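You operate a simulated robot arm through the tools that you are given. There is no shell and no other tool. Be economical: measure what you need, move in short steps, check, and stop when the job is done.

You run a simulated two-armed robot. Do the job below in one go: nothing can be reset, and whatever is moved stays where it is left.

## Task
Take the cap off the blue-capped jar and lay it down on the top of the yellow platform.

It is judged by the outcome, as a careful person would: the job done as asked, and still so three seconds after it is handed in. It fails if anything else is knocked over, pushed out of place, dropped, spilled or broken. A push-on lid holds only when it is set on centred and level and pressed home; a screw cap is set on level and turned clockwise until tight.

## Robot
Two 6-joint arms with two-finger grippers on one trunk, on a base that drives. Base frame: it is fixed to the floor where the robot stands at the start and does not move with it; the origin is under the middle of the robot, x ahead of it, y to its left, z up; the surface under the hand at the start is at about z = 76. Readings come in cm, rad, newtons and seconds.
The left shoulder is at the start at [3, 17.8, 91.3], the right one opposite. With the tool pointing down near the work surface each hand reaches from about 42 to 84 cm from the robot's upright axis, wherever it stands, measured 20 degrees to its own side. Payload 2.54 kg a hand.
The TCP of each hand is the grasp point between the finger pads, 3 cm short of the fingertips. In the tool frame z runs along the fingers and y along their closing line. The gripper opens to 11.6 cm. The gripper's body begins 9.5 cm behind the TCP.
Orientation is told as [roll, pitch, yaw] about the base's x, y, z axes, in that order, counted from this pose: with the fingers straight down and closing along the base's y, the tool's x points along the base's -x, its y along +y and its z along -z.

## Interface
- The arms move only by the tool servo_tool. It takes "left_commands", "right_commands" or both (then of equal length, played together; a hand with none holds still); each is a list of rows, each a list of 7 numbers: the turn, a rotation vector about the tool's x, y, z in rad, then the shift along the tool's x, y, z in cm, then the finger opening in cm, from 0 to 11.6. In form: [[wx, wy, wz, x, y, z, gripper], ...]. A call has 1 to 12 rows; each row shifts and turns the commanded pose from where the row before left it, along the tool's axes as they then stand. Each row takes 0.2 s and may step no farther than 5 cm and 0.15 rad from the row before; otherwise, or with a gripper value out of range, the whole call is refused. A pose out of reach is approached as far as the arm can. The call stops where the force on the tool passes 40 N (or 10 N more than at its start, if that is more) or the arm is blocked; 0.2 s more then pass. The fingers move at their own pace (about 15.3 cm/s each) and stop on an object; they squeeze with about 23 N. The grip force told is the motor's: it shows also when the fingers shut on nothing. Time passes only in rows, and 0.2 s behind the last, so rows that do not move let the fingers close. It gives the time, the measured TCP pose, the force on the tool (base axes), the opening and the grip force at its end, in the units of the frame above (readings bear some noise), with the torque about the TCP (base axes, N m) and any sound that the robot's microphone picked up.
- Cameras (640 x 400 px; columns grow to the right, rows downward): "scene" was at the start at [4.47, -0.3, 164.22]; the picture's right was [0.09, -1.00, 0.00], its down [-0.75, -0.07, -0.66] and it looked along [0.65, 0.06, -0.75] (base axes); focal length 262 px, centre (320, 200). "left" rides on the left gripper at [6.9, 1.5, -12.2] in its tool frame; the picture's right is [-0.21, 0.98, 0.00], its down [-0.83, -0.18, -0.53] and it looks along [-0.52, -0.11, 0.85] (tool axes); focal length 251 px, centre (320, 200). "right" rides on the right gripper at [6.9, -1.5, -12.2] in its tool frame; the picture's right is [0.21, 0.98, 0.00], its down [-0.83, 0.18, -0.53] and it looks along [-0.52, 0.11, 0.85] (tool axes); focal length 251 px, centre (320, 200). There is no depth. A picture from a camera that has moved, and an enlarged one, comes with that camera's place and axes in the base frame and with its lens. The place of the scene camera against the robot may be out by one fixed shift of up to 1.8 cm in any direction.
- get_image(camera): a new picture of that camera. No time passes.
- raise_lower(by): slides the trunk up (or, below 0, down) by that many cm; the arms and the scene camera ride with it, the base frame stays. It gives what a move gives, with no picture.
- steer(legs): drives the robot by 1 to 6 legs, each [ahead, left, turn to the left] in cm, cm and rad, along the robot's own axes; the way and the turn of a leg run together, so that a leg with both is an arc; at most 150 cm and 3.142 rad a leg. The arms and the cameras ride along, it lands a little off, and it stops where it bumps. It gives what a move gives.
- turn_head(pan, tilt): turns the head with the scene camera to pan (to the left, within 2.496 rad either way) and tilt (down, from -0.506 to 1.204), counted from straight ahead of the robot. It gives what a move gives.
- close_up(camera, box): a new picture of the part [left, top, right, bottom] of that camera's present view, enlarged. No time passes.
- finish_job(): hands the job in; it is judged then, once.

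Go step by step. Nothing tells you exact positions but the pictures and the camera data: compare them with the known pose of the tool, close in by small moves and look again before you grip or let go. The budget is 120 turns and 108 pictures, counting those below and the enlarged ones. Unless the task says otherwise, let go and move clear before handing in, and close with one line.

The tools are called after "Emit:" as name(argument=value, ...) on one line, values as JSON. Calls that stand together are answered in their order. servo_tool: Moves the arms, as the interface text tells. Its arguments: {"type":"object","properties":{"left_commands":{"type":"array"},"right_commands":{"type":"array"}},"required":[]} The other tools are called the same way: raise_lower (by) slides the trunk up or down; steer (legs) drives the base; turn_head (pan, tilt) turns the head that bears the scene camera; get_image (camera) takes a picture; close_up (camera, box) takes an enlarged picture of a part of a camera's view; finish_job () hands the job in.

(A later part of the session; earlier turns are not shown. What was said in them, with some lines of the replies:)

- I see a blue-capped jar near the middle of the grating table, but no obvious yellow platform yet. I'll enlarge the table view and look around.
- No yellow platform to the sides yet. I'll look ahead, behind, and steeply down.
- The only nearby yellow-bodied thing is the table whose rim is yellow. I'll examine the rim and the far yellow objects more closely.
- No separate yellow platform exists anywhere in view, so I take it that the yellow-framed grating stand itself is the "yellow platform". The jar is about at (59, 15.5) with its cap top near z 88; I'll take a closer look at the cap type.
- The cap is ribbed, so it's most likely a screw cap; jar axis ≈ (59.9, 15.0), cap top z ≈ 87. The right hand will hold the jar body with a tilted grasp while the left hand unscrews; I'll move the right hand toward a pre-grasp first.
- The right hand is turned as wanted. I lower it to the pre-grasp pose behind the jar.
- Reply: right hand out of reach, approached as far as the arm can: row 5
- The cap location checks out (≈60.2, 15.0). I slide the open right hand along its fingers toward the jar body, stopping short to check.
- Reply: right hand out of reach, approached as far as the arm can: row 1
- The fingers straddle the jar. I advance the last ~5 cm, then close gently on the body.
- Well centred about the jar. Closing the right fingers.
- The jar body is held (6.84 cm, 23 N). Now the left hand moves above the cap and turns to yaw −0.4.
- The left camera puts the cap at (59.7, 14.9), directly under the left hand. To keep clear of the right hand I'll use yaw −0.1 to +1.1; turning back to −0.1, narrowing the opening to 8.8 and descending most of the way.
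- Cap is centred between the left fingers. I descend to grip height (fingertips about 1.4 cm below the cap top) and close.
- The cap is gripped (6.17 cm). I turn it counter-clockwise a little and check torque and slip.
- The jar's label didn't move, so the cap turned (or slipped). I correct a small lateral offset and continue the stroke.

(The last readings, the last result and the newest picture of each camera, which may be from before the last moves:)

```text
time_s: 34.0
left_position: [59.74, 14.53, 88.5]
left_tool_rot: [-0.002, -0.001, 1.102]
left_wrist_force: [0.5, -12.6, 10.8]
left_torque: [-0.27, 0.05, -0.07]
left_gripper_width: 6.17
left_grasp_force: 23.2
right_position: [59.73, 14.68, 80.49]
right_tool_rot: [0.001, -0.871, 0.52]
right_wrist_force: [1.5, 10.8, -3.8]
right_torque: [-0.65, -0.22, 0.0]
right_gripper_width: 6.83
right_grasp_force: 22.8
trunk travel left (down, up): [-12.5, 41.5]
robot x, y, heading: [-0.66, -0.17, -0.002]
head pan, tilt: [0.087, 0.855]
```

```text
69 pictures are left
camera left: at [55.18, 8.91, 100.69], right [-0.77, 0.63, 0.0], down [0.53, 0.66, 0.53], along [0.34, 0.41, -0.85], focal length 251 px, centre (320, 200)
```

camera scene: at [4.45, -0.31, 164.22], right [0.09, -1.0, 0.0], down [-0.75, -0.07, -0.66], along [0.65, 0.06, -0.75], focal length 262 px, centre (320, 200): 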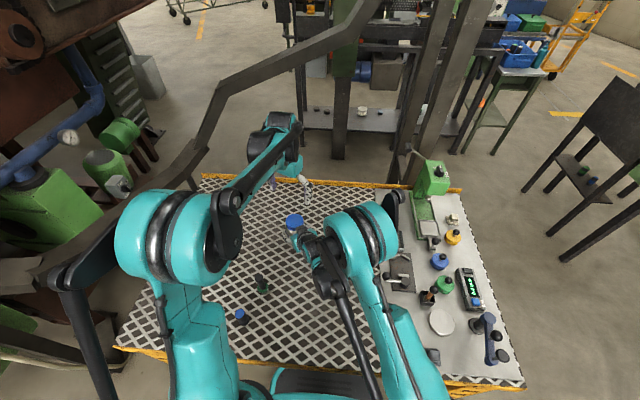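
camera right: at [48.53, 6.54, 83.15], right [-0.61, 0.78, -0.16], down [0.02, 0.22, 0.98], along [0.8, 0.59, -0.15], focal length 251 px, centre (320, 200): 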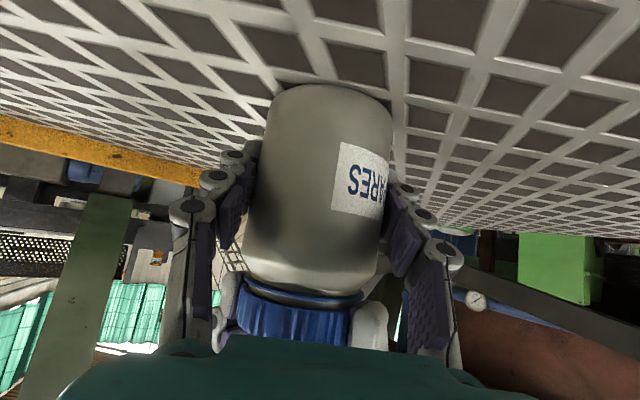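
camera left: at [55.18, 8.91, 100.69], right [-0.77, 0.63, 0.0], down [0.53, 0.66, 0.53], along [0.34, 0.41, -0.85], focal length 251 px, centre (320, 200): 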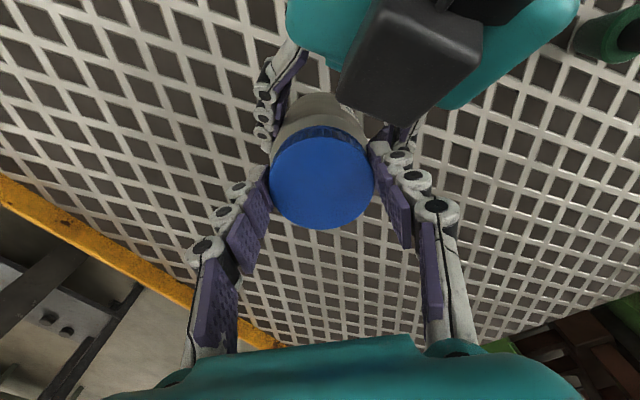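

The cap is pushing upward on the hand, so it's unscrewing. I release, rotate back and regrip slightly higher.

Emit:
servo_tool(left_commands=[[0, 0, 0, 0, 0, 0, 8.2], [0, 0, 0, 0, 0, -0.15, 8.2], [0, 0, 0.15, 0, 0, 0, 8.2], [0, 0, 0.15, 0, 0, 0, 8.2], [0, 0, 0.15, 0, 0, 0, 8.2], [0, 0, 0.15, 0, 0, 0, 8.2], [0, 0, 0.15, 0, 0, 0, 8.2], [0, 0, 0.15, 0, 0, 0, 8.2], [0, 0, 0.15, 0, 0, 0, 8.2], [0, 0, 0.15, 0, 0, 0, 8.2]])

Emit:
get_image(camera="left")

```text
time_s: 36.2
left_position: [59.67, 14.56, 88.72]
left_tool_rot: [0.0, 0.001, -0.101]
left_wrist_force: [-0.2, 1.0, -0.6]
left_torque: [0.0, -0.01, -0.03]
left_gripper_width: 8.21
left_grasp_force: 0.0
right_position: [59.84, 14.61, 80.42]
right_tool_rot: [-0.001, -0.87, 0.521]
right_wrist_force: [0.5, -1.5, 2.4]
right_torque: [0.01, 0.0, -0.01]
right_gripper_width: 6.86
right_grasp_force: 22.7
trunk travel left (down, up): [-12.5, 41.5]
robot x, y, heading: [0.02, 0.15, 0.0]
head pan, tilt: [0.087, 0.855]
```

```text
68 pictures are left
camera left: at [52.92, 16.67, 100.84], right [0.31, 0.95, 0.0], down [0.8, -0.26, 0.53], along [0.51, -0.17, -0.85], focal length 251 px, centre (320, 200)
```

left: 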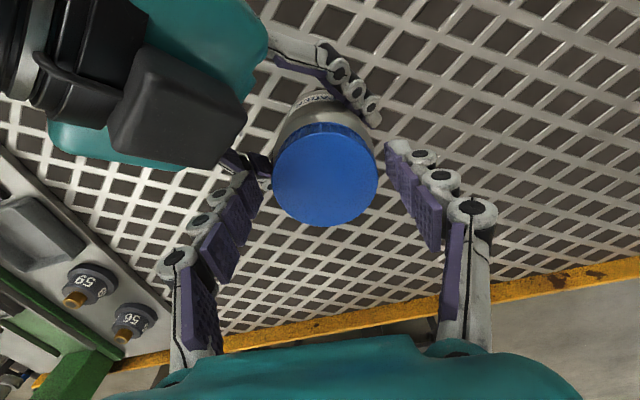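

The cap centre looks to be about (59.5, 14.85); I nudge there, grip and make the second stroke with a slight rise.

Emit:
servo_tool(left_commands=[[0, 0, 0, 0.1, 0.2, 0, 8.2], [0, 0, 0, 0, 0, 0, 5.0], [0, 0, 0, 0, 0, 0, 5.0], [0, 0, -0.133, 0, 0, -0.01, 5.0], [0, 0, -0.133, 0, 0, -0.01, 5.0], [0, 0, -0.133, 0, 0, -0.01, 5.0], [0, 0, -0.133, 0, 0, -0.01, 5.0], [0, 0, -0.133, 0, 0, -0.01, 5.0], [0, 0, -0.133, 0, 0, -0.01, 5.0], [0, 0, -0.133, 0, 0, -0.01, 5.0], [0, 0, -0.133, 0, 0, -0.01, 5.0], [0, 0, -0.133, 0, 0, -0.01, 5.0]])

Emit:
get_image(camera="right")

```text
time_s: 38.9
left_position: [59.78, 14.59, 88.69]
left_tool_rot: [-0.004, -0.001, 1.099]
left_wrist_force: [16.2, -21.9, 14.3]
left_torque: [-0.88, -0.72, -0.15]
left_gripper_width: 6.16
left_grasp_force: 23.3
right_position: [59.78, 14.8, 80.57]
right_tool_rot: [0.002, -0.868, 0.518]
right_wrist_force: [-13.8, 22.9, -4.5]
right_torque: [-0.62, -0.71, 0.01]
right_gripper_width: 6.83
right_grasp_force: 23.0
trunk travel left (down, up): [-12.5, 41.5]
robot x, y, heading: [0.39, -0.02, 0.005]
head pan, tilt: [0.087, 0.855]
```

```text
67 pictures are left
camera right: at [48.5, 6.6, 83.15], right [-0.61, 0.78, -0.16], down [0.02, 0.22, 0.98], along [0.79, 0.59, -0.15], focal length 251 px, centre (320, 200)
```

right: 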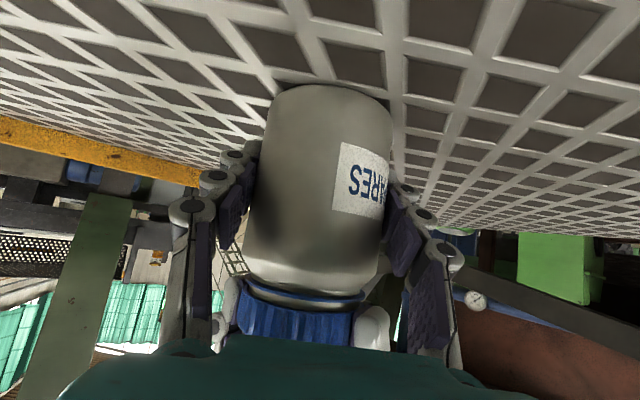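

Rotation works but the hand is off the axis laterally. I'll release, go back, and shift toward +x, −y and up a bit.

Emit:
servo_tool(left_commands=[[0, 0, 0, 0, 0, 0, 8.2], [0, 0, 0, 0, 0, -0.2, 8.2], [0, 0, 0.15, 0, 0, 0, 8.2], [0, 0, 0.15, 0, 0, 0, 8.2], [0, 0, 0.15, 0, 0, 0, 8.2], [0, 0, 0.15, 0, 0, 0, 8.2], [0, 0, 0.15, 0, 0, 0, 8.2], [0, 0, 0.15, 0, 0, 0, 8.2], [0, 0, 0.15, 0, 0, 0, 8.2], [0, 0, 0.15, 0, 0, 0, 8.2]])

Emit:
get_image(camera="left")

```text
time_s: 41.0
left_position: [59.57, 14.78, 88.94]
left_tool_rot: [-0.001, 0.0, -0.102]
left_wrist_force: [-0.5, -0.6, -0.6]
left_torque: [0.01, 0.0, -0.01]
left_gripper_width: 8.21
left_grasp_force: 0.2
right_position: [59.84, 14.65, 80.52]
right_tool_rot: [0.001, -0.87, 0.521]
right_wrist_force: [0.4, 0.4, -0.4]
right_torque: [-0.02, 0.02, -0.02]
right_gripper_width: 6.87
right_grasp_force: 22.7
trunk travel left (down, up): [-12.5, 41.5]
robot x, y, heading: [-0.29, 0.25, -0.003]
head pan, tilt: [0.087, 0.855]
```

```text
66 pictures are left
camera left: at [52.86, 16.89, 101.12], right [0.31, 0.95, 0.0], down [0.8, -0.27, 0.53], along [0.51, -0.17, -0.85], focal length 251 px, centre (320, 200)
```

left: 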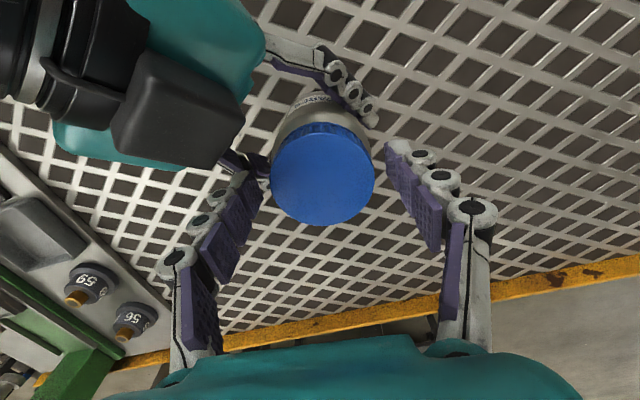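

Shifting to about (59.8, 14.45) and making the third stroke with a steadier rise.

Emit:
servo_tool(left_commands=[[0, 0, 0, -0.26, -0.31, 0, 8.2], [0, 0, 0, 0, 0, 0, 5.0], [0, 0, 0, 0, 0, 0, 5.0], [0, 0, -0.133, 0, 0, -0.02, 5.0], [0, 0, -0.133, 0, 0, -0.02, 5.0], [0, 0, -0.133, 0, 0, -0.02, 5.0], [0, 0, -0.133, 0, 0, -0.02, 5.0], [0, 0, -0.133, 0, 0, -0.02, 5.0], [0, 0, -0.133, 0, 0, -0.02, 5.0], [0, 0, -0.133, 0, 0, -0.02, 5.0], [0, 0, -0.133, 0, 0, -0.02, 5.0], [0, 0, -0.133, 0, 0, -0.02, 5.0]])

Emit:
get_image(camera="right")

```text
time_s: 43.6
left_position: [59.88, 14.53, 89.25]
left_tool_rot: [0.0, -0.001, 1.097]
left_wrist_force: [0.0, 17.2, 1.7]
left_torque: [0.51, -0.3, -0.04]
left_gripper_width: 6.17
left_grasp_force: 22.6
right_position: [59.91, 14.65, 80.53]
right_tool_rot: [-0.001, -0.871, 0.521]
right_wrist_force: [-0.7, -18.1, -0.1]
right_torque: [0.89, 0.19, 0.03]
right_gripper_width: 6.85
right_grasp_force: 22.8
trunk travel left (down, up): [-12.5, 41.5]
robot x, y, heading: [-0.12, -0.06, 0.002]
head pan, tilt: [0.087, 0.855]
```

```text
65 pictures are left
camera right: at [48.58, 6.53, 83.14], right [-0.61, 0.78, -0.16], down [0.02, 0.22, 0.98], along [0.8, 0.59, -0.15], focal length 251 px, centre (320, 200)
```

right: 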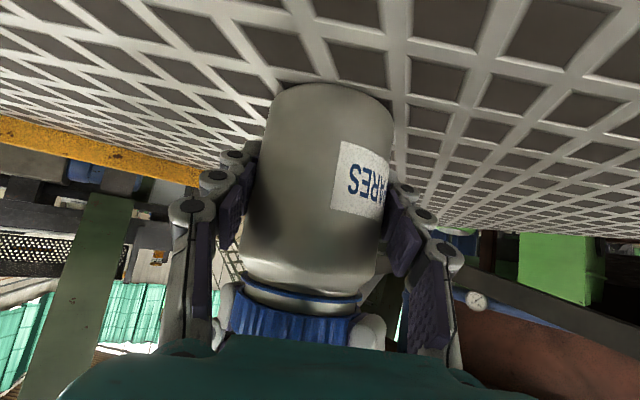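

Nearly balanced vertically now; y should be ~14.62. Release, go back, regrip for the fourth stroke.

Emit:
servo_tool(left_commands=[[0, 0, 0, 0, 0, 0, 8.2], [0, 0, 0, 0, 0, -0.1, 8.2], [0, 0, 0.15, 0, 0, 0, 8.2], [0, 0, 0.15, 0, 0, 0, 8.2], [0, 0, 0.15, 0, 0, 0, 8.2], [0, 0, 0.15, 0, 0, 0, 8.2], [0, 0, 0.15, 0, 0, 0, 8.2], [0, 0, 0.15, 0, 0, 0, 8.2], [0, 0, 0.15, 0, 0, 0, 8.2], [0, 0, 0.15, 0, 0, 0, 8.2]])

Emit:
servo_tool(left_commands=[[0, 0, 0, 0, 0.16, 0, 8.2], [0, 0, 0, 0, 0, 0, 5.0], [0, 0, 0, 0, 0, 0, 5.0], [0, 0, -0.133, 0, 0, -0.02, 5.0], [0, 0, -0.133, 0, 0, -0.02, 5.0], [0, 0, -0.133, 0, 0, -0.02, 5.0], [0, 0, -0.133, 0, 0, -0.02, 5.0], [0, 0, -0.133, 0, 0, -0.02, 5.0], [0, 0, -0.133, 0, 0, -0.02, 5.0], [0, 0, -0.133, 0, 0, -0.02, 5.0], [0, 0, -0.133, 0, 0, -0.02, 5.0], [0, 0, -0.133, 0, 0, -0.02, 5.0]])

Emit:
get_image(camera="right")

```text
time_s: 45.9
left_position: [59.81, 14.44, 89.25]
left_tool_rot: [0.0, -0.001, -0.106]
left_wrist_force: [1.3, 0.0, 0.5]
left_torque: [0.01, 0.0, 0.01]
left_gripper_width: 8.2
left_grasp_force: 0.1
right_position: [59.75, 14.61, 80.55]
right_tool_rot: [0.001, -0.871, 0.521]
right_wrist_force: [1.5, 0.9, 1.8]
right_torque: [-0.05, 0.05, -0.02]
right_gripper_width: 6.83
right_grasp_force: 22.7
trunk travel left (down, up): [-12.5, 41.5]
robot x, y, heading: [-0.33, -0.05, -0.0]
head pan, tilt: [0.087, 0.855]
```

```text
time_s: 48.5
left_position: [59.87, 14.57, 89.4]
left_tool_rot: [0.0, 0.003, 1.096]
left_wrist_force: [-0.5, 0.0, 0.9]
left_torque: [0.03, 0.01, -0.04]
left_gripper_width: 6.24
left_grasp_force: 22.5
right_position: [59.93, 14.53, 80.52]
right_tool_rot: [0.0, -0.871, 0.521]
right_wrist_force: [0.3, -0.7, 1.9]
right_torque: [-0.04, 0.05, -0.01]
right_gripper_width: 6.82
right_grasp_force: 23.2
trunk travel left (down, up): [-12.5, 41.5]
robot x, y, heading: [0.06, -0.17, -0.001]
head pan, tilt: [0.087, 0.855]
```

```text
64 pictures are left
camera right: at [48.57, 6.52, 83.14], right [-0.61, 0.78, -0.16], down [0.02, 0.22, 0.98], along [0.8, 0.59, -0.15], focal length 251 px, centre (320, 200)
```

right: 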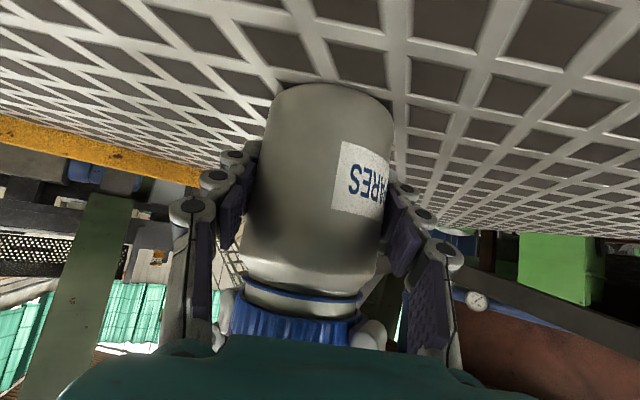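

Forces have vanished, suggesting the cap is free of the thread. I lift gently to test.

Emit:
servo_tool(left_commands=[[0, 0, 0, 0, 0, -0.2, 5.0], [0, 0, 0, 0, 0, -0.2, 5.0]])

Emit:
get_image(camera="right")

```text
time_s: 49.0
left_position: [59.87, 14.55, 89.89]
left_tool_rot: [-0.001, 0.001, 1.093]
left_wrist_force: [-0.2, 0.3, -0.3]
left_torque: [0.0, 0.0, 0.0]
left_gripper_width: 6.24
left_grasp_force: 23.2
right_position: [59.83, 14.61, 80.51]
right_tool_rot: [0.0, -0.872, 0.519]
right_wrist_force: [0.4, -1.5, 0.0]
right_torque: [-0.07, 0.02, 0.0]
right_gripper_width: 6.83
right_grasp_force: 23.1
trunk travel left (down, up): [-12.5, 41.5]
robot x, y, heading: [0.19, 0.26, -0.001]
head pan, tilt: [0.087, 0.855]
```

```text
63 pictures are left
camera right: at [48.57, 6.52, 83.14], right [-0.61, 0.78, -0.16], down [0.02, 0.22, 0.98], along [0.8, 0.59, -0.15], focal length 251 px, centre (320, 200)
```

right: 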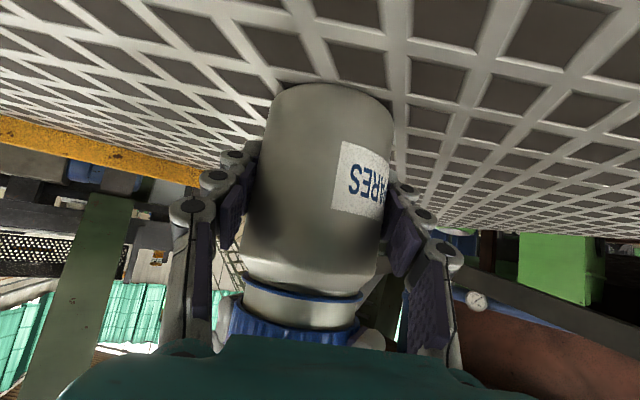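

The cap has come free and the jar stays put. I lift it well clear.

Emit:
servo_tool(left_commands=[[0, 0, 0, 0, 0, -0.5, 5.0], [0, 0, 0, 0, 0, -1.5, 5.0], [0, 0, 0, 0, 0, -3, 5.0], [0, 0, 0, 0, 0, -3, 5.0], [0, 0, 0, 0, 0, -3, 5.0]])

Emit:
get_image(camera="left")

Emit:
get_image(camera="right")

Emit:
get_image(camera="scene")

```text
time_s: 50.2
left_position: [59.81, 14.66, 100.95]
left_tool_rot: [0.001, 0.001, 1.094]
left_wrist_force: [0.4, 0.4, -0.3]
left_torque: [0.0, 0.0, 0.02]
left_gripper_width: 6.24
left_grasp_force: 22.9
right_position: [59.87, 14.72, 80.54]
right_tool_rot: [0.001, -0.871, 0.522]
right_wrist_force: [-1.3, -0.9, 2.5]
right_torque: [-0.1, 0.14, -0.03]
right_gripper_width: 6.85
right_grasp_force: 23.0
trunk travel left (down, up): [-12.5, 41.5]
robot x, y, heading: [-0.01, 0.09, 0.001]
head pan, tilt: [0.087, 0.855]
```

```text
62 pictures are left
camera left: at [55.36, 9.07, 113.03], right [-0.77, 0.64, 0.0], down [0.54, 0.65, 0.53], along [0.34, 0.41, -0.85], focal length 251 px, centre (320, 200)
```

left: 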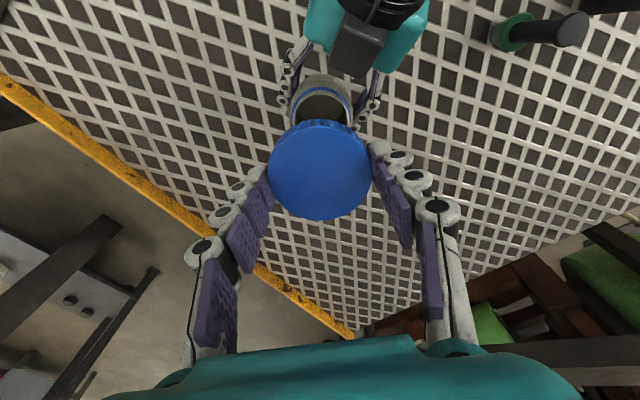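

```text
61 pictures are left
camera right: at [48.55, 6.53, 83.14], right [-0.61, 0.78, -0.16], down [0.02, 0.22, 0.98], along [0.8, 0.59, -0.15], focal length 251 px, centre (320, 200)
```

right: 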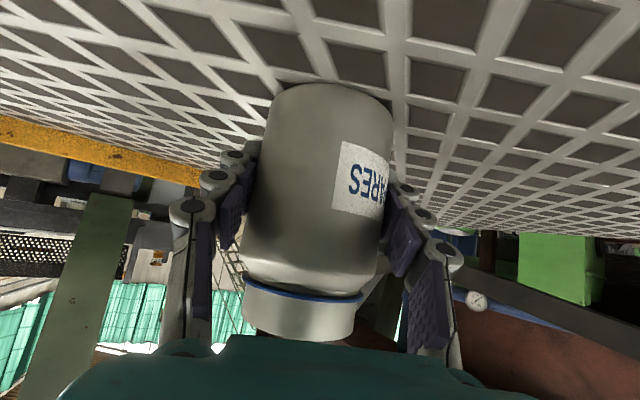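

```text
60 pictures are left
camera scene: at [4.45, -0.3, 164.22], right [0.09, -1.0, 0.0], down [-0.75, -0.07, -0.66], along [0.65, 0.06, -0.75], focal length 262 px, centre (320, 200)
```

scene: 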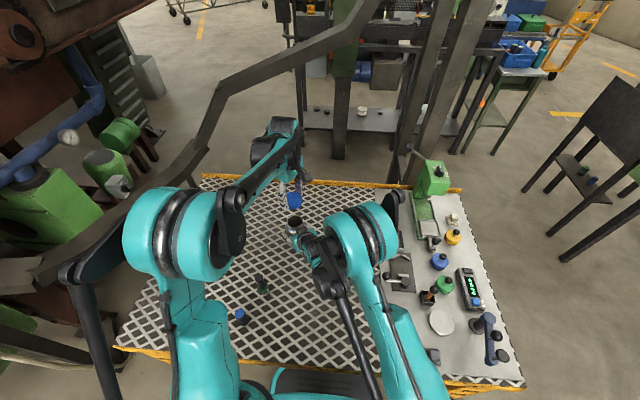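

The cap is off and the jar is undisturbed in the right hand. I turn the left hand back to yaw 0 and carry the cap to the clear grating area near (58, 32).

Emit:
servo_tool(left_commands=[[0, 0, 0.137, 0, 0, 0, 5.0], [0, 0, 0.137, 0, 0, 0, 5.0], [0, 0, 0.137, 0, 0, 0, 5.0], [0, 0, 0.137, 0, 0, 0, 5.0], [0, 0, 0.137, 0, 0, 0, 5.0], [0, 0, 0.137, 0, 0, 0, 5.0], [0, 0, 0.137, 0, 0, 0, 5.0], [0, 0, 0.137, 0, 0, 0, 5.0], [0, 0, 0, 0.45, 4.4, 0, 5.0], [0, 0, 0, 0.45, 4.4, 0, 5.0], [0, 0, 0, 0.45, 4.4, 0, 5.0], [0, 0, 0, 0.45, 4.4, 0, 5.0]])

Emit:
servo_tool(left_commands=[[0, 0, 0, 0, 0, 4.0, 5.0], [0, 0, 0, 0, 0, 4.0, 5.0], [0, 0, 0, 0, 0, 4.0, 5.0], [0, 0, 0, 0, 0, 3.0, 5.0]])

Emit:
get_image(camera="left")

Emit:
get_image(camera="scene")

Emit:
get_image(camera="right")

```text
time_s: 52.9
left_position: [58.16, 32.17, 100.75]
left_tool_rot: [0.0, 0.0, -0.004]
left_wrist_force: [0.1, 1.3, -0.8]
left_torque: [-0.04, -0.05, 0.02]
left_gripper_width: 6.22
left_grasp_force: 23.0
right_position: [59.78, 14.65, 80.53]
right_tool_rot: [0.0, -0.869, 0.52]
right_wrist_force: [-0.6, 1.8, 1.5]
right_torque: [0.01, 0.01, -0.08]
right_gripper_width: 6.82
right_grasp_force: 23.1
trunk travel left (down, up): [-12.5, 41.5]
robot x, y, heading: [-0.06, -0.14, 0.002]
head pan, tilt: [0.087, 0.855]
```

```text
time_s: 53.9
left_position: [58.21, 32.2, 85.77]
left_tool_rot: [0.0, 0.0, -0.003]
left_wrist_force: [-0.4, 0.5, -0.2]
left_torque: [0.01, 0.0, -0.04]
left_gripper_width: 6.23
left_grasp_force: 23.1
right_position: [59.81, 14.78, 80.5]
right_tool_rot: [0.002, -0.871, 0.521]
right_wrist_force: [0.6, -0.1, 0.2]
right_torque: [-0.02, 0.04, 0.01]
right_gripper_width: 6.8
right_grasp_force: 22.8
trunk travel left (down, up): [-12.5, 41.5]
robot x, y, heading: [0.18, 0.39, -0.004]
head pan, tilt: [0.087, 0.855]
```

```text
59 pictures are left
camera left: at [51.28, 33.7, 97.97], right [0.22, 0.98, 0.0], down [0.83, -0.18, 0.53], along [0.52, -0.12, -0.85], focal length 251 px, centre (320, 200)
```

left: 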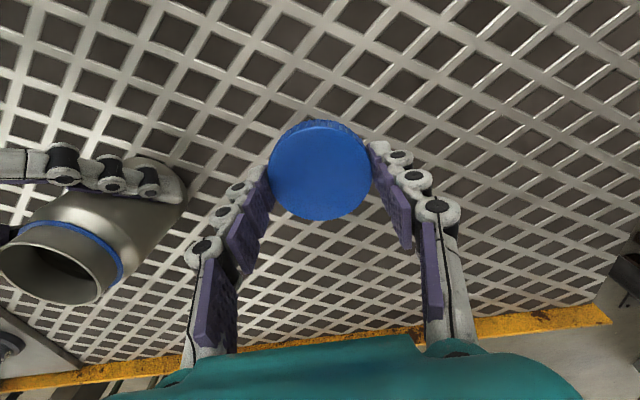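

```text
58 pictures are left
camera scene: at [4.47, -0.29, 164.22], right [0.09, -1.0, 0.0], down [-0.75, -0.07, -0.66], along [0.65, 0.06, -0.75], focal length 262 px, centre (320, 200)
```

scene: 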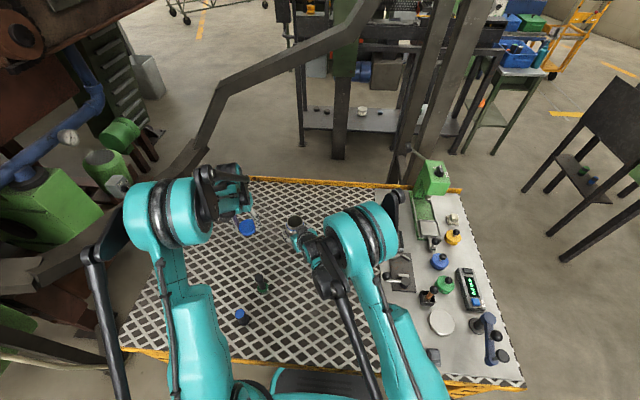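

```text
57 pictures are left
camera right: at [48.58, 6.54, 83.14], right [-0.61, 0.78, -0.16], down [0.02, 0.22, 0.98], along [0.8, 0.59, -0.15], focal length 251 px, centre (320, 200)
```

right: 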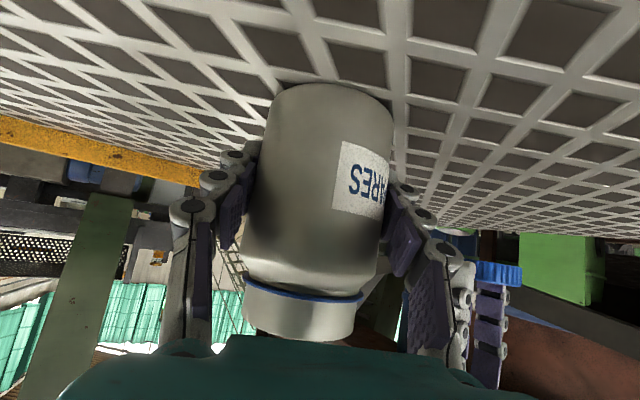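

The cap is above clear grating. I descend to just above, then feel for contact in small steps.

Emit:
servo_tool(left_commands=[[0, 0, 0, 0, 0, 2.5, 5.0], [0, 0, 0, 0, 0, 2.0, 5.0], [0, 0, 0, 0, 0, 0.5, 5.0], [0, 0, 0, 0, 0, 0.3, 5.0]])

Emit:
close_up(camera="right", box=[380, 160, 640, 380])

Emit:
get_image(camera="left")

```text
time_s: 54.9
left_position: [58.11, 32.18, 80.56]
left_tool_rot: [0.0, 0.0, -0.002]
left_wrist_force: [0.4, -0.7, 0.1]
left_torque: [0.0, -0.02, 0.01]
left_gripper_width: 6.2
left_grasp_force: 23.1
right_position: [59.87, 14.73, 80.53]
right_tool_rot: [0.0, -0.869, 0.522]
right_wrist_force: [-0.3, -1.0, 1.0]
right_torque: [-0.01, 0.05, -0.02]
right_gripper_width: 6.79
right_grasp_force: 23.4
trunk travel left (down, up): [-12.5, 41.5]
robot x, y, heading: [-0.09, 0.22, 0.005]
head pan, tilt: [0.087, 0.855]
```

```text
1.82 times, centred on (510, 270) of right
camera zoom: at [48.57, 6.53, 83.14], right [-0.61, 0.78, -0.16], down [0.02, 0.22, 0.98], along [0.8, 0.59, -0.15], focal length 457 px, centre (-26, 73)
```

zoom: 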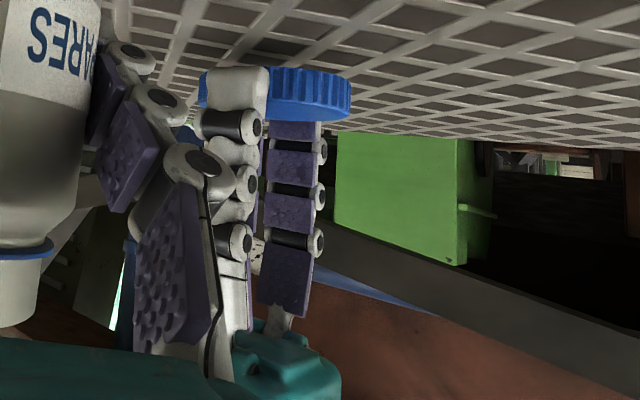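

```text
55 pictures are left
camera left: at [51.14, 33.65, 92.71], right [0.22, 0.98, 0.0], down [0.83, -0.18, 0.53], along [0.52, -0.12, -0.85], focal length 251 px, centre (320, 200)
```

left: 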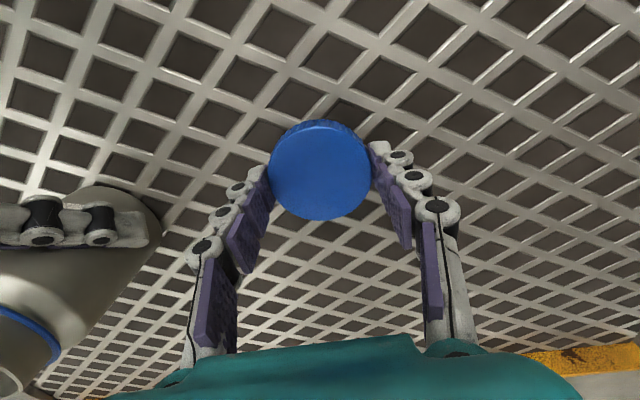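

Cap is just above the surface, level. Small steps down.

Emit:
servo_tool(left_commands=[[0, 0, 0, 0, 0, 0.3, 5.0], [0, 0, 0, 0, 0, 0.2, 5.0], [0, 0, 0, 0, 0, 0, 5.0]])

Emit:
servo_tool(left_commands=[[0, 0, 0, 0, 0, 0.2, 5.0], [0, 0, 0, 0, 0, 0, 5.0]])

Emit:
close_up(camera="right", box=[380, 160, 640, 380])

```text
time_s: 55.6
left_position: [58.19, 32.25, 80.1]
left_tool_rot: [-0.001, 0.001, -0.001]
left_wrist_force: [0.7, 0.1, 0.0]
left_torque: [0.0, 0.0, 0.01]
left_gripper_width: 6.21
left_grasp_force: 23.0
right_position: [59.85, 14.64, 80.49]
right_tool_rot: [-0.001, -0.872, 0.521]
right_wrist_force: [0.0, 0.1, 0.7]
right_torque: [-0.07, 0.03, 0.04]
right_gripper_width: 6.8
right_grasp_force: 23.0
trunk travel left (down, up): [-12.5, 41.5]
robot x, y, heading: [-0.06, 0.09, 0.0]
head pan, tilt: [0.087, 0.855]
```

```text
time_s: 56.2
left_position: [58.07, 32.26, 79.74]
left_tool_rot: [0.001, 0.001, -0.001]
left_wrist_force: [0.4, 0.4, 0.2]
left_torque: [0.0, 0.02, 0.03]
left_gripper_width: 6.2
left_grasp_force: 22.7
right_position: [59.77, 14.69, 80.43]
right_tool_rot: [0.0, -0.871, 0.521]
right_wrist_force: [0.1, 0.0, 1.1]
right_torque: [-0.05, 0.06, 0.01]
right_gripper_width: 6.82
right_grasp_force: 23.0
trunk travel left (down, up): [-12.5, 41.5]
robot x, y, heading: [0.15, 0.23, -0.001]
head pan, tilt: [0.087, 0.855]
```

```text
1.82 times, centred on (510, 270) of right
camera zoom: at [48.57, 6.53, 83.14], right [-0.61, 0.78, -0.16], down [0.02, 0.22, 0.98], along [0.8, 0.59, -0.15], focal length 457 px, centre (-26, 73)
```

zoom: 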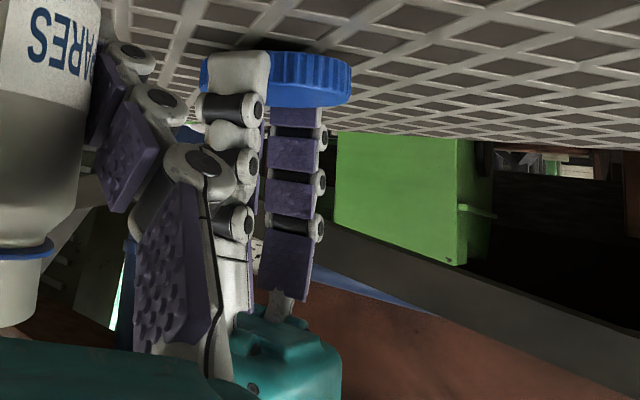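

Still no contact force; two more small steps.

Emit:
servo_tool(left_commands=[[0, 0, 0, 0, 0, 0.2, 5.0], [0, 0, 0, 0, 0, 0, 5.0]])

Emit:
servo_tool(left_commands=[[0, 0, 0, 0, 0, 0.15, 5.0], [0, 0, 0, 0, 0, 0, 5.0]])

```text
time_s: 56.9
left_position: [58.05, 32.19, 79.61]
left_tool_rot: [0.0, -0.001, -0.002]
left_wrist_force: [0.5, 0.2, -0.9]
left_torque: [-0.02, -0.05, 0.01]
left_gripper_width: 6.22
left_grasp_force: 23.0
right_position: [59.71, 14.71, 80.51]
right_tool_rot: [-0.001, -0.871, 0.521]
right_wrist_force: [-0.8, 1.2, 1.3]
right_torque: [-0.04, 0.02, -0.03]
right_gripper_width: 6.81
right_grasp_force: 22.6
trunk travel left (down, up): [-12.5, 41.5]
robot x, y, heading: [-0.18, 0.04, 0.006]
head pan, tilt: [0.087, 0.855]
```

```text
time_s: 57.5
left_position: [58.26, 32.21, 79.46]
left_tool_rot: [0.0, 0.001, -0.002]
left_wrist_force: [-0.1, 0.2, 0.2]
left_torque: [0.01, 0.02, -0.01]
left_gripper_width: 6.21
left_grasp_force: 22.8
right_position: [59.79, 14.67, 80.57]
right_tool_rot: [0.001, -0.868, 0.519]
right_wrist_force: [0.1, 0.5, 1.4]
right_torque: [-0.05, 0.04, 0.01]
right_gripper_width: 6.84
right_grasp_force: 23.2
trunk travel left (down, up): [-12.5, 41.5]
robot x, y, heading: [0.14, 0.05, -0.004]
head pan, tilt: [0.087, 0.855]
```

Emit:
servo_tool(left_commands=[[0, 0, 0, 0, 0, 0.15, 5.0], [0, 0, 0, 0, 0, 0, 5.0]])

Emit:
close_up(camera="right", box=[460, 160, 620, 260])

```text
time_s: 58.0
left_position: [58.04, 32.11, 79.22]
left_tool_rot: [-0.001, 0.0, -0.001]
left_wrist_force: [0.5, -1.4, 0.4]
left_torque: [-0.02, 0.0, -0.02]
left_gripper_width: 6.21
left_grasp_force: 22.5
right_position: [59.86, 14.65, 80.68]
right_tool_rot: [0.0, -0.869, 0.519]
right_wrist_force: [0.2, 0.6, 0.4]
right_torque: [-0.06, 0.01, 0.05]
right_gripper_width: 6.83
right_grasp_force: 22.5
trunk travel left (down, up): [-12.5, 41.5]
robot x, y, heading: [0.07, -0.22, 0.005]
head pan, tilt: [0.087, 0.855]
```

```text
4.00 times, centred on (540, 210) of right
camera zoom: at [48.57, 6.53, 83.14], right [-0.61, 0.78, -0.16], down [0.02, 0.22, 0.98], along [0.8, 0.59, -0.15], focal length 1006 px, centre (-560, 160)
```

zoom: 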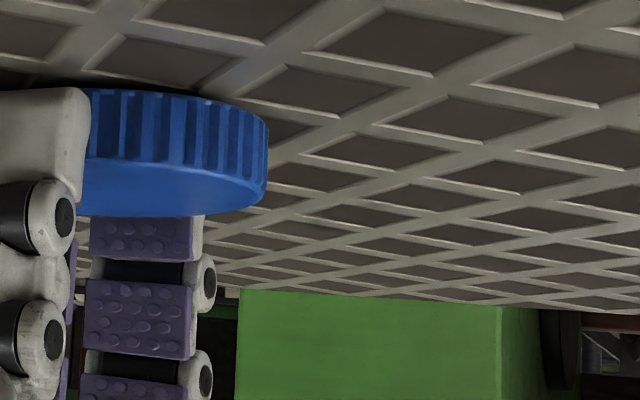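

I'm very close; no gap is evident but there's still no contact force. One more small step.

Emit:
servo_tool(left_commands=[[0, 0, 0, 0, 0, 0.12, 5.0], [0, 0, 0, 0, 0, 0, 5.0]])

Emit:
servo_tool(left_commands=[[0, 0, 0, 0, 0, 0.12, 5.0], [0, 0, 0, 0, 0, 0, 5.0]])

```text
time_s: 58.6
left_position: [58.14, 32.16, 79.27]
left_tool_rot: [-0.002, 0.0, -0.003]
left_wrist_force: [0.0, 0.9, -0.1]
left_torque: [-0.02, 0.01, 0.0]
left_gripper_width: 6.22
left_grasp_force: 23.1
right_position: [59.77, 14.58, 80.62]
right_tool_rot: [0.0, -0.871, 0.519]
right_wrist_force: [0.1, -0.7, 0.0]
right_torque: [-0.05, 0.03, 0.0]
right_gripper_width: 6.83
right_grasp_force: 23.3
trunk travel left (down, up): [-12.5, 41.5]
robot x, y, heading: [0.23, -0.02, 0.004]
head pan, tilt: [0.087, 0.855]
```

```text
time_s: 59.2
left_position: [58.13, 32.17, 79.1]
left_tool_rot: [0.0, 0.0, -0.003]
left_wrist_force: [0.6, 0.3, -1.1]
left_torque: [-0.03, -0.04, -0.01]
left_gripper_width: 6.23
left_grasp_force: 23.2
right_position: [59.89, 14.63, 80.54]
right_tool_rot: [0.001, -0.871, 0.519]
right_wrist_force: [-0.6, 0.4, 1.0]
right_torque: [-0.02, 0.05, -0.01]
right_gripper_width: 6.81
right_grasp_force: 22.7
trunk travel left (down, up): [-12.5, 41.5]
robot x, y, heading: [-0.16, -0.05, -0.003]
head pan, tilt: [0.087, 0.855]
```

Emit:
servo_tool(left_commands=[[0, 0, 0, 0, 0, 0.12, 5.0], [0, 0, 0, 0, 0, 0, 5.0]])

Emit:
servo_tool(left_commands=[[0, 0, 0, 0, 0, 0.12, 5.0], [0, 0, 0, 0, 0, 0, 5.0]])

Emit:
close_up(camera="right", box=[460, 160, 620, 260])

```text
time_s: 59.9
left_position: [58.1, 32.2, 79.05]
left_tool_rot: [-0.001, 0.001, -0.002]
left_wrist_force: [3.6, 0.7, 11.0]
left_torque: [-0.09, 0.23, -0.01]
left_gripper_width: 6.21
left_grasp_force: 23.1
right_position: [59.82, 14.65, 80.56]
right_tool_rot: [0.0, -0.87, 0.52]
right_wrist_force: [-0.4, -0.2, -1.1]
right_torque: [0.0, 0.0, 0.0]
right_gripper_width: 6.79
right_grasp_force: 23.3
trunk travel left (down, up): [-12.5, 41.5]
robot x, y, heading: [-0.22, -0.1, -0.0]
head pan, tilt: [0.087, 0.855]
```

```text
time_s: 60.5
left_position: [58.01, 32.31, 79.06]
left_tool_rot: [0.003, -0.002, -0.002]
left_wrist_force: [8.1, 3.1, 24.1]
left_torque: [0.14, -0.16, -0.07]
left_gripper_width: 6.23
left_grasp_force: 22.7
right_position: [59.77, 14.59, 80.57]
right_tool_rot: [0.0, -0.871, 0.519]
right_wrist_force: [-0.7, -0.1, 0.0]
right_torque: [0.03, 0.02, 0.02]
right_gripper_width: 6.83
right_grasp_force: 23.4
trunk travel left (down, up): [-12.5, 41.5]
robot x, y, heading: [-0.15, 0.14, -0.005]
head pan, tilt: [0.087, 0.855]
```

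```text
4.00 times, centred on (540, 210) of right
camera zoom: at [48.52, 6.49, 83.2], right [-0.61, 0.78, -0.16], down [0.02, 0.22, 0.98], along [0.8, 0.59, -0.15], focal length 1006 px, centre (-560, 160)
```

zoom: 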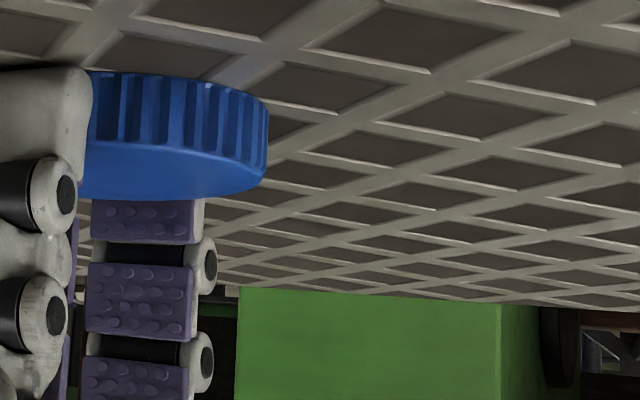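

Contact is made. I back off a hair to unload, open the fingers, and rise straight up.

Emit:
servo_tool(left_commands=[[0, 0, 0, 0, 0, -0.18, 5.0], [0, 0, 0, 0, 0, 0, 6.6], [0, 0, 0, 0, 0, 0, 8.0], [0, 0, 0, 0, 0, 0, 8.5], [0, 0, 0, 0, 0, -1, 8.5], [0, 0, 0, 0, 0, -4, 8.5], [0, 0, 0, 0, 0, -4, 8.5], [0, 0, 0, 0, 0, -4, 8.5]])

Emit:
get_image(camera="left")

Emit:
get_image(camera="right")

```text
time_s: 62.2
left_position: [57.98, 32.05, 92.05]
left_tool_rot: [0.0, -0.001, 0.0]
left_wrist_force: [0.7, 0.4, -0.3]
left_torque: [0.0, 0.02, -0.01]
left_gripper_width: 8.5
left_grasp_force: 0.0
right_position: [59.76, 14.68, 80.46]
right_tool_rot: [0.001, -0.87, 0.522]
right_wrist_force: [-1.7, -2.2, 4.2]
right_torque: [-0.11, 0.18, -0.03]
right_gripper_width: 6.79
right_grasp_force: 23.3
trunk travel left (down, up): [-12.5, 41.5]
robot x, y, heading: [0.11, 0.22, -0.002]
head pan, tilt: [0.087, 0.855]
```

```text
51 pictures are left
camera left: at [51.05, 33.62, 104.23], right [0.22, 0.98, 0.0], down [0.83, -0.18, 0.53], along [0.52, -0.12, -0.85], focal length 251 px, centre (320, 200)
```

left: 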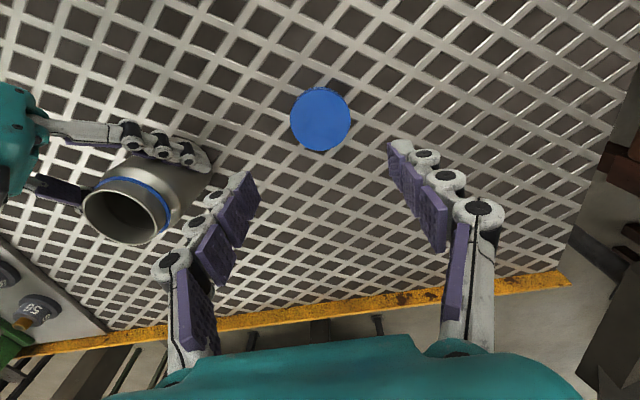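

```text
50 pictures are left
camera right: at [48.54, 6.52, 83.14], right [-0.61, 0.78, -0.16], down [0.02, 0.22, 0.98], along [0.8, 0.59, -0.15], focal length 251 px, centre (320, 200)
```

right: 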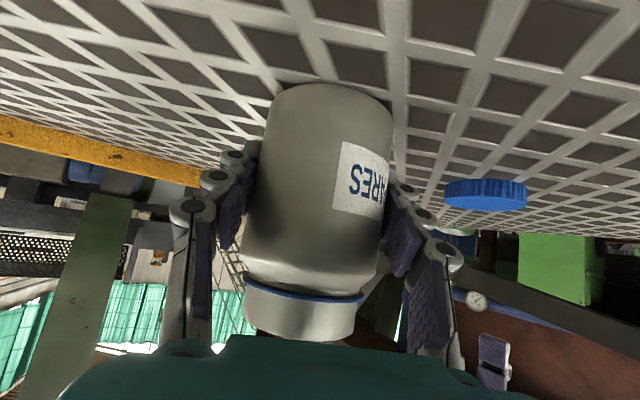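

The cap lies flat on the grating. Now the right hand opens and backs straight out, and the left hand rises.

Emit:
servo_tool(right_commands=[[0, 0, 0, 0, 0, 0, 7.6], [0, 0, 0, 0, 0, 0, 9.5], [0, 0, 0, 0, 0, 0, 11.4], [0, 0, 0, 0, 0, 0, 11.4]])

Emit:
get_image(camera="right")

```text
time_s: 63.2
left_position: [58.1, 32.19, 91.98]
left_tool_rot: [0.001, 0.001, -0.002]
left_wrist_force: [-0.4, 0.1, -0.9]
left_torque: [0.02, 0.01, -0.02]
left_gripper_width: 8.47
left_grasp_force: 0.0
right_position: [59.85, 14.71, 80.52]
right_tool_rot: [0.0, -0.87, 0.519]
right_wrist_force: [0.2, 0.1, 0.2]
right_torque: [0.02, -0.01, 0.0]
right_gripper_width: 11.38
right_grasp_force: 0.2
trunk travel left (down, up): [-12.5, 41.5]
robot x, y, heading: [-0.06, 0.09, 0.001]
head pan, tilt: [0.087, 0.855]
```

```text
49 pictures are left
camera right: at [48.58, 6.53, 83.14], right [-0.61, 0.78, -0.16], down [0.02, 0.22, 0.98], along [0.8, 0.59, -0.15], focal length 251 px, centre (320, 200)
```

right: 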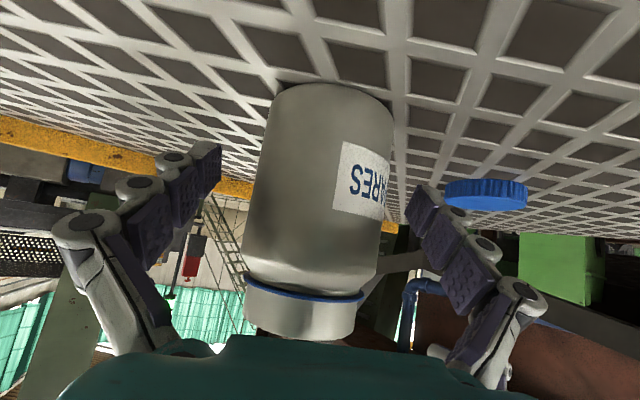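

The jar stands upright and free. Backing out along the fingers.

Emit:
servo_tool(right_commands=[[0, 0, 0, 0, 0, -2.5, 11.4], [0, 0, 0, 0, 0, -2.5, 11.4], [0, 0, 0, 0, 0, -2.5, 11.4], [0, 0, 0, 0, 0, -2.5, 11.4], [0, 0, 0, 0, 0, -2.5, 11.4]], left_commands=[[0, 0, 0, 0, 0, -2.5, 8.5], [0, 0, 0, 0, 0, -2.5, 8.5], [0, 0, 0, 0, 0, -2.5, 8.5], [0, 0, 0, 0, 0, -2.5, 8.5], [0, 0, 0, 0, 0, -2.5, 8.5]])

Emit:
servo_tool(right_commands=[[0, 0, 0, -3.0, 0, -2.5, 11.4], [0, 0, 0, -3.0, 0, -2.5, 11.4], [0, 0, 0, -3.0, 0, -2.5, 11.4]])

Emit:
get_image(camera="scene")

Emit:
get_image(camera="left")

```text
time_s: 64.5
left_position: [58.05, 32.08, 104.43]
left_tool_rot: [0.001, -0.002, -0.002]
left_wrist_force: [-0.7, -0.2, 0.3]
left_torque: [0.03, -0.07, 0.0]
left_gripper_width: 8.49
left_grasp_force: 0.1
right_position: [51.89, 10.29, 89.35]
right_tool_rot: [0.0, -0.872, 0.522]
right_wrist_force: [0.3, -0.2, -0.5]
right_torque: [0.0, 0.0, 0.01]
right_gripper_width: 11.41
right_grasp_force: 0.8
right hand out of reach, approached as far as the arm can: row 2, 4
trunk travel left (down, up): [-12.5, 41.5]
robot x, y, heading: [0.13, 0.38, 0.002]
head pan, tilt: [0.087, 0.855]
```

```text
time_s: 65.2
left_position: [57.96, 32.14, 104.52]
left_tool_rot: [0.0, 0.001, -0.003]
left_wrist_force: [0.6, 0.1, -0.3]
left_torque: [0.01, -0.05, 0.01]
left_gripper_width: 8.55
left_grasp_force: 0.1
right_position: [51.9, 10.2, 101.1]
right_tool_rot: [0.0, -0.87, 0.52]
right_wrist_force: [-1.0, 0.5, 0.5]
right_torque: [0.0, -0.02, 0.02]
right_gripper_width: 11.43
right_grasp_force: 0.0
trunk travel left (down, up): [-12.5, 41.5]
robot x, y, heading: [-0.16, -0.17, -0.005]
head pan, tilt: [0.087, 0.855]
```

```text
48 pictures are left
camera scene: at [4.31, -0.37, 164.23], right [0.09, -1.0, 0.0], down [-0.75, -0.07, -0.66], along [0.65, 0.06, -0.75], focal length 262 px, centre (320, 200)
```

scene: 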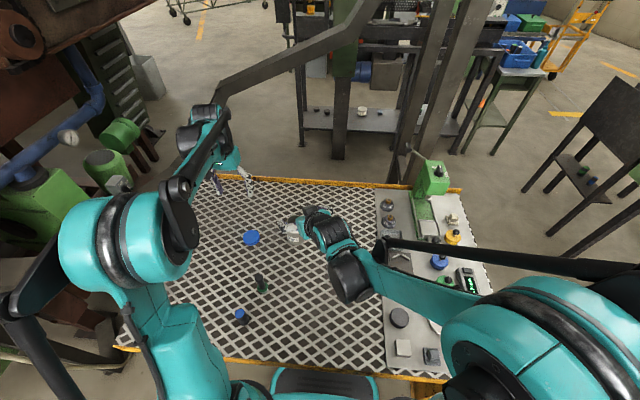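

```text
47 pictures are left
camera left: at [51.08, 33.55, 116.68], right [0.22, 0.98, 0.0], down [0.82, -0.18, 0.53], along [0.52, -0.12, -0.85], focal length 251 px, centre (320, 200)
```

left: 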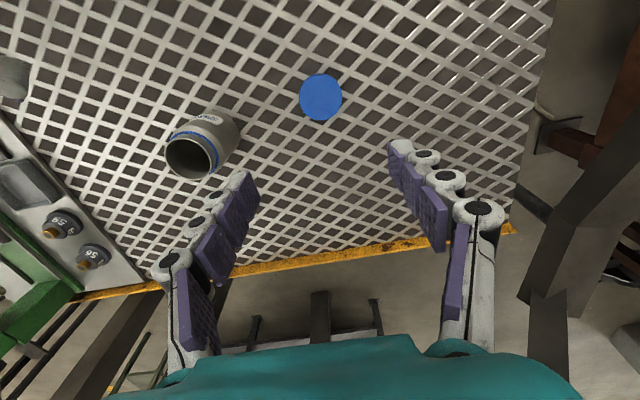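

The jar stands upright where it was, the cap lies flat on the yellow-framed platform, and both hands are clear. Handing in.

Emit:
finish_job()

```text
The job is handed in.
```

I unscrewed the blue cap and laid it flat on the grating, and the jar is still standing upright where it was. I found no separate yellow platform, so I took the yellow-framed grating table to be it.
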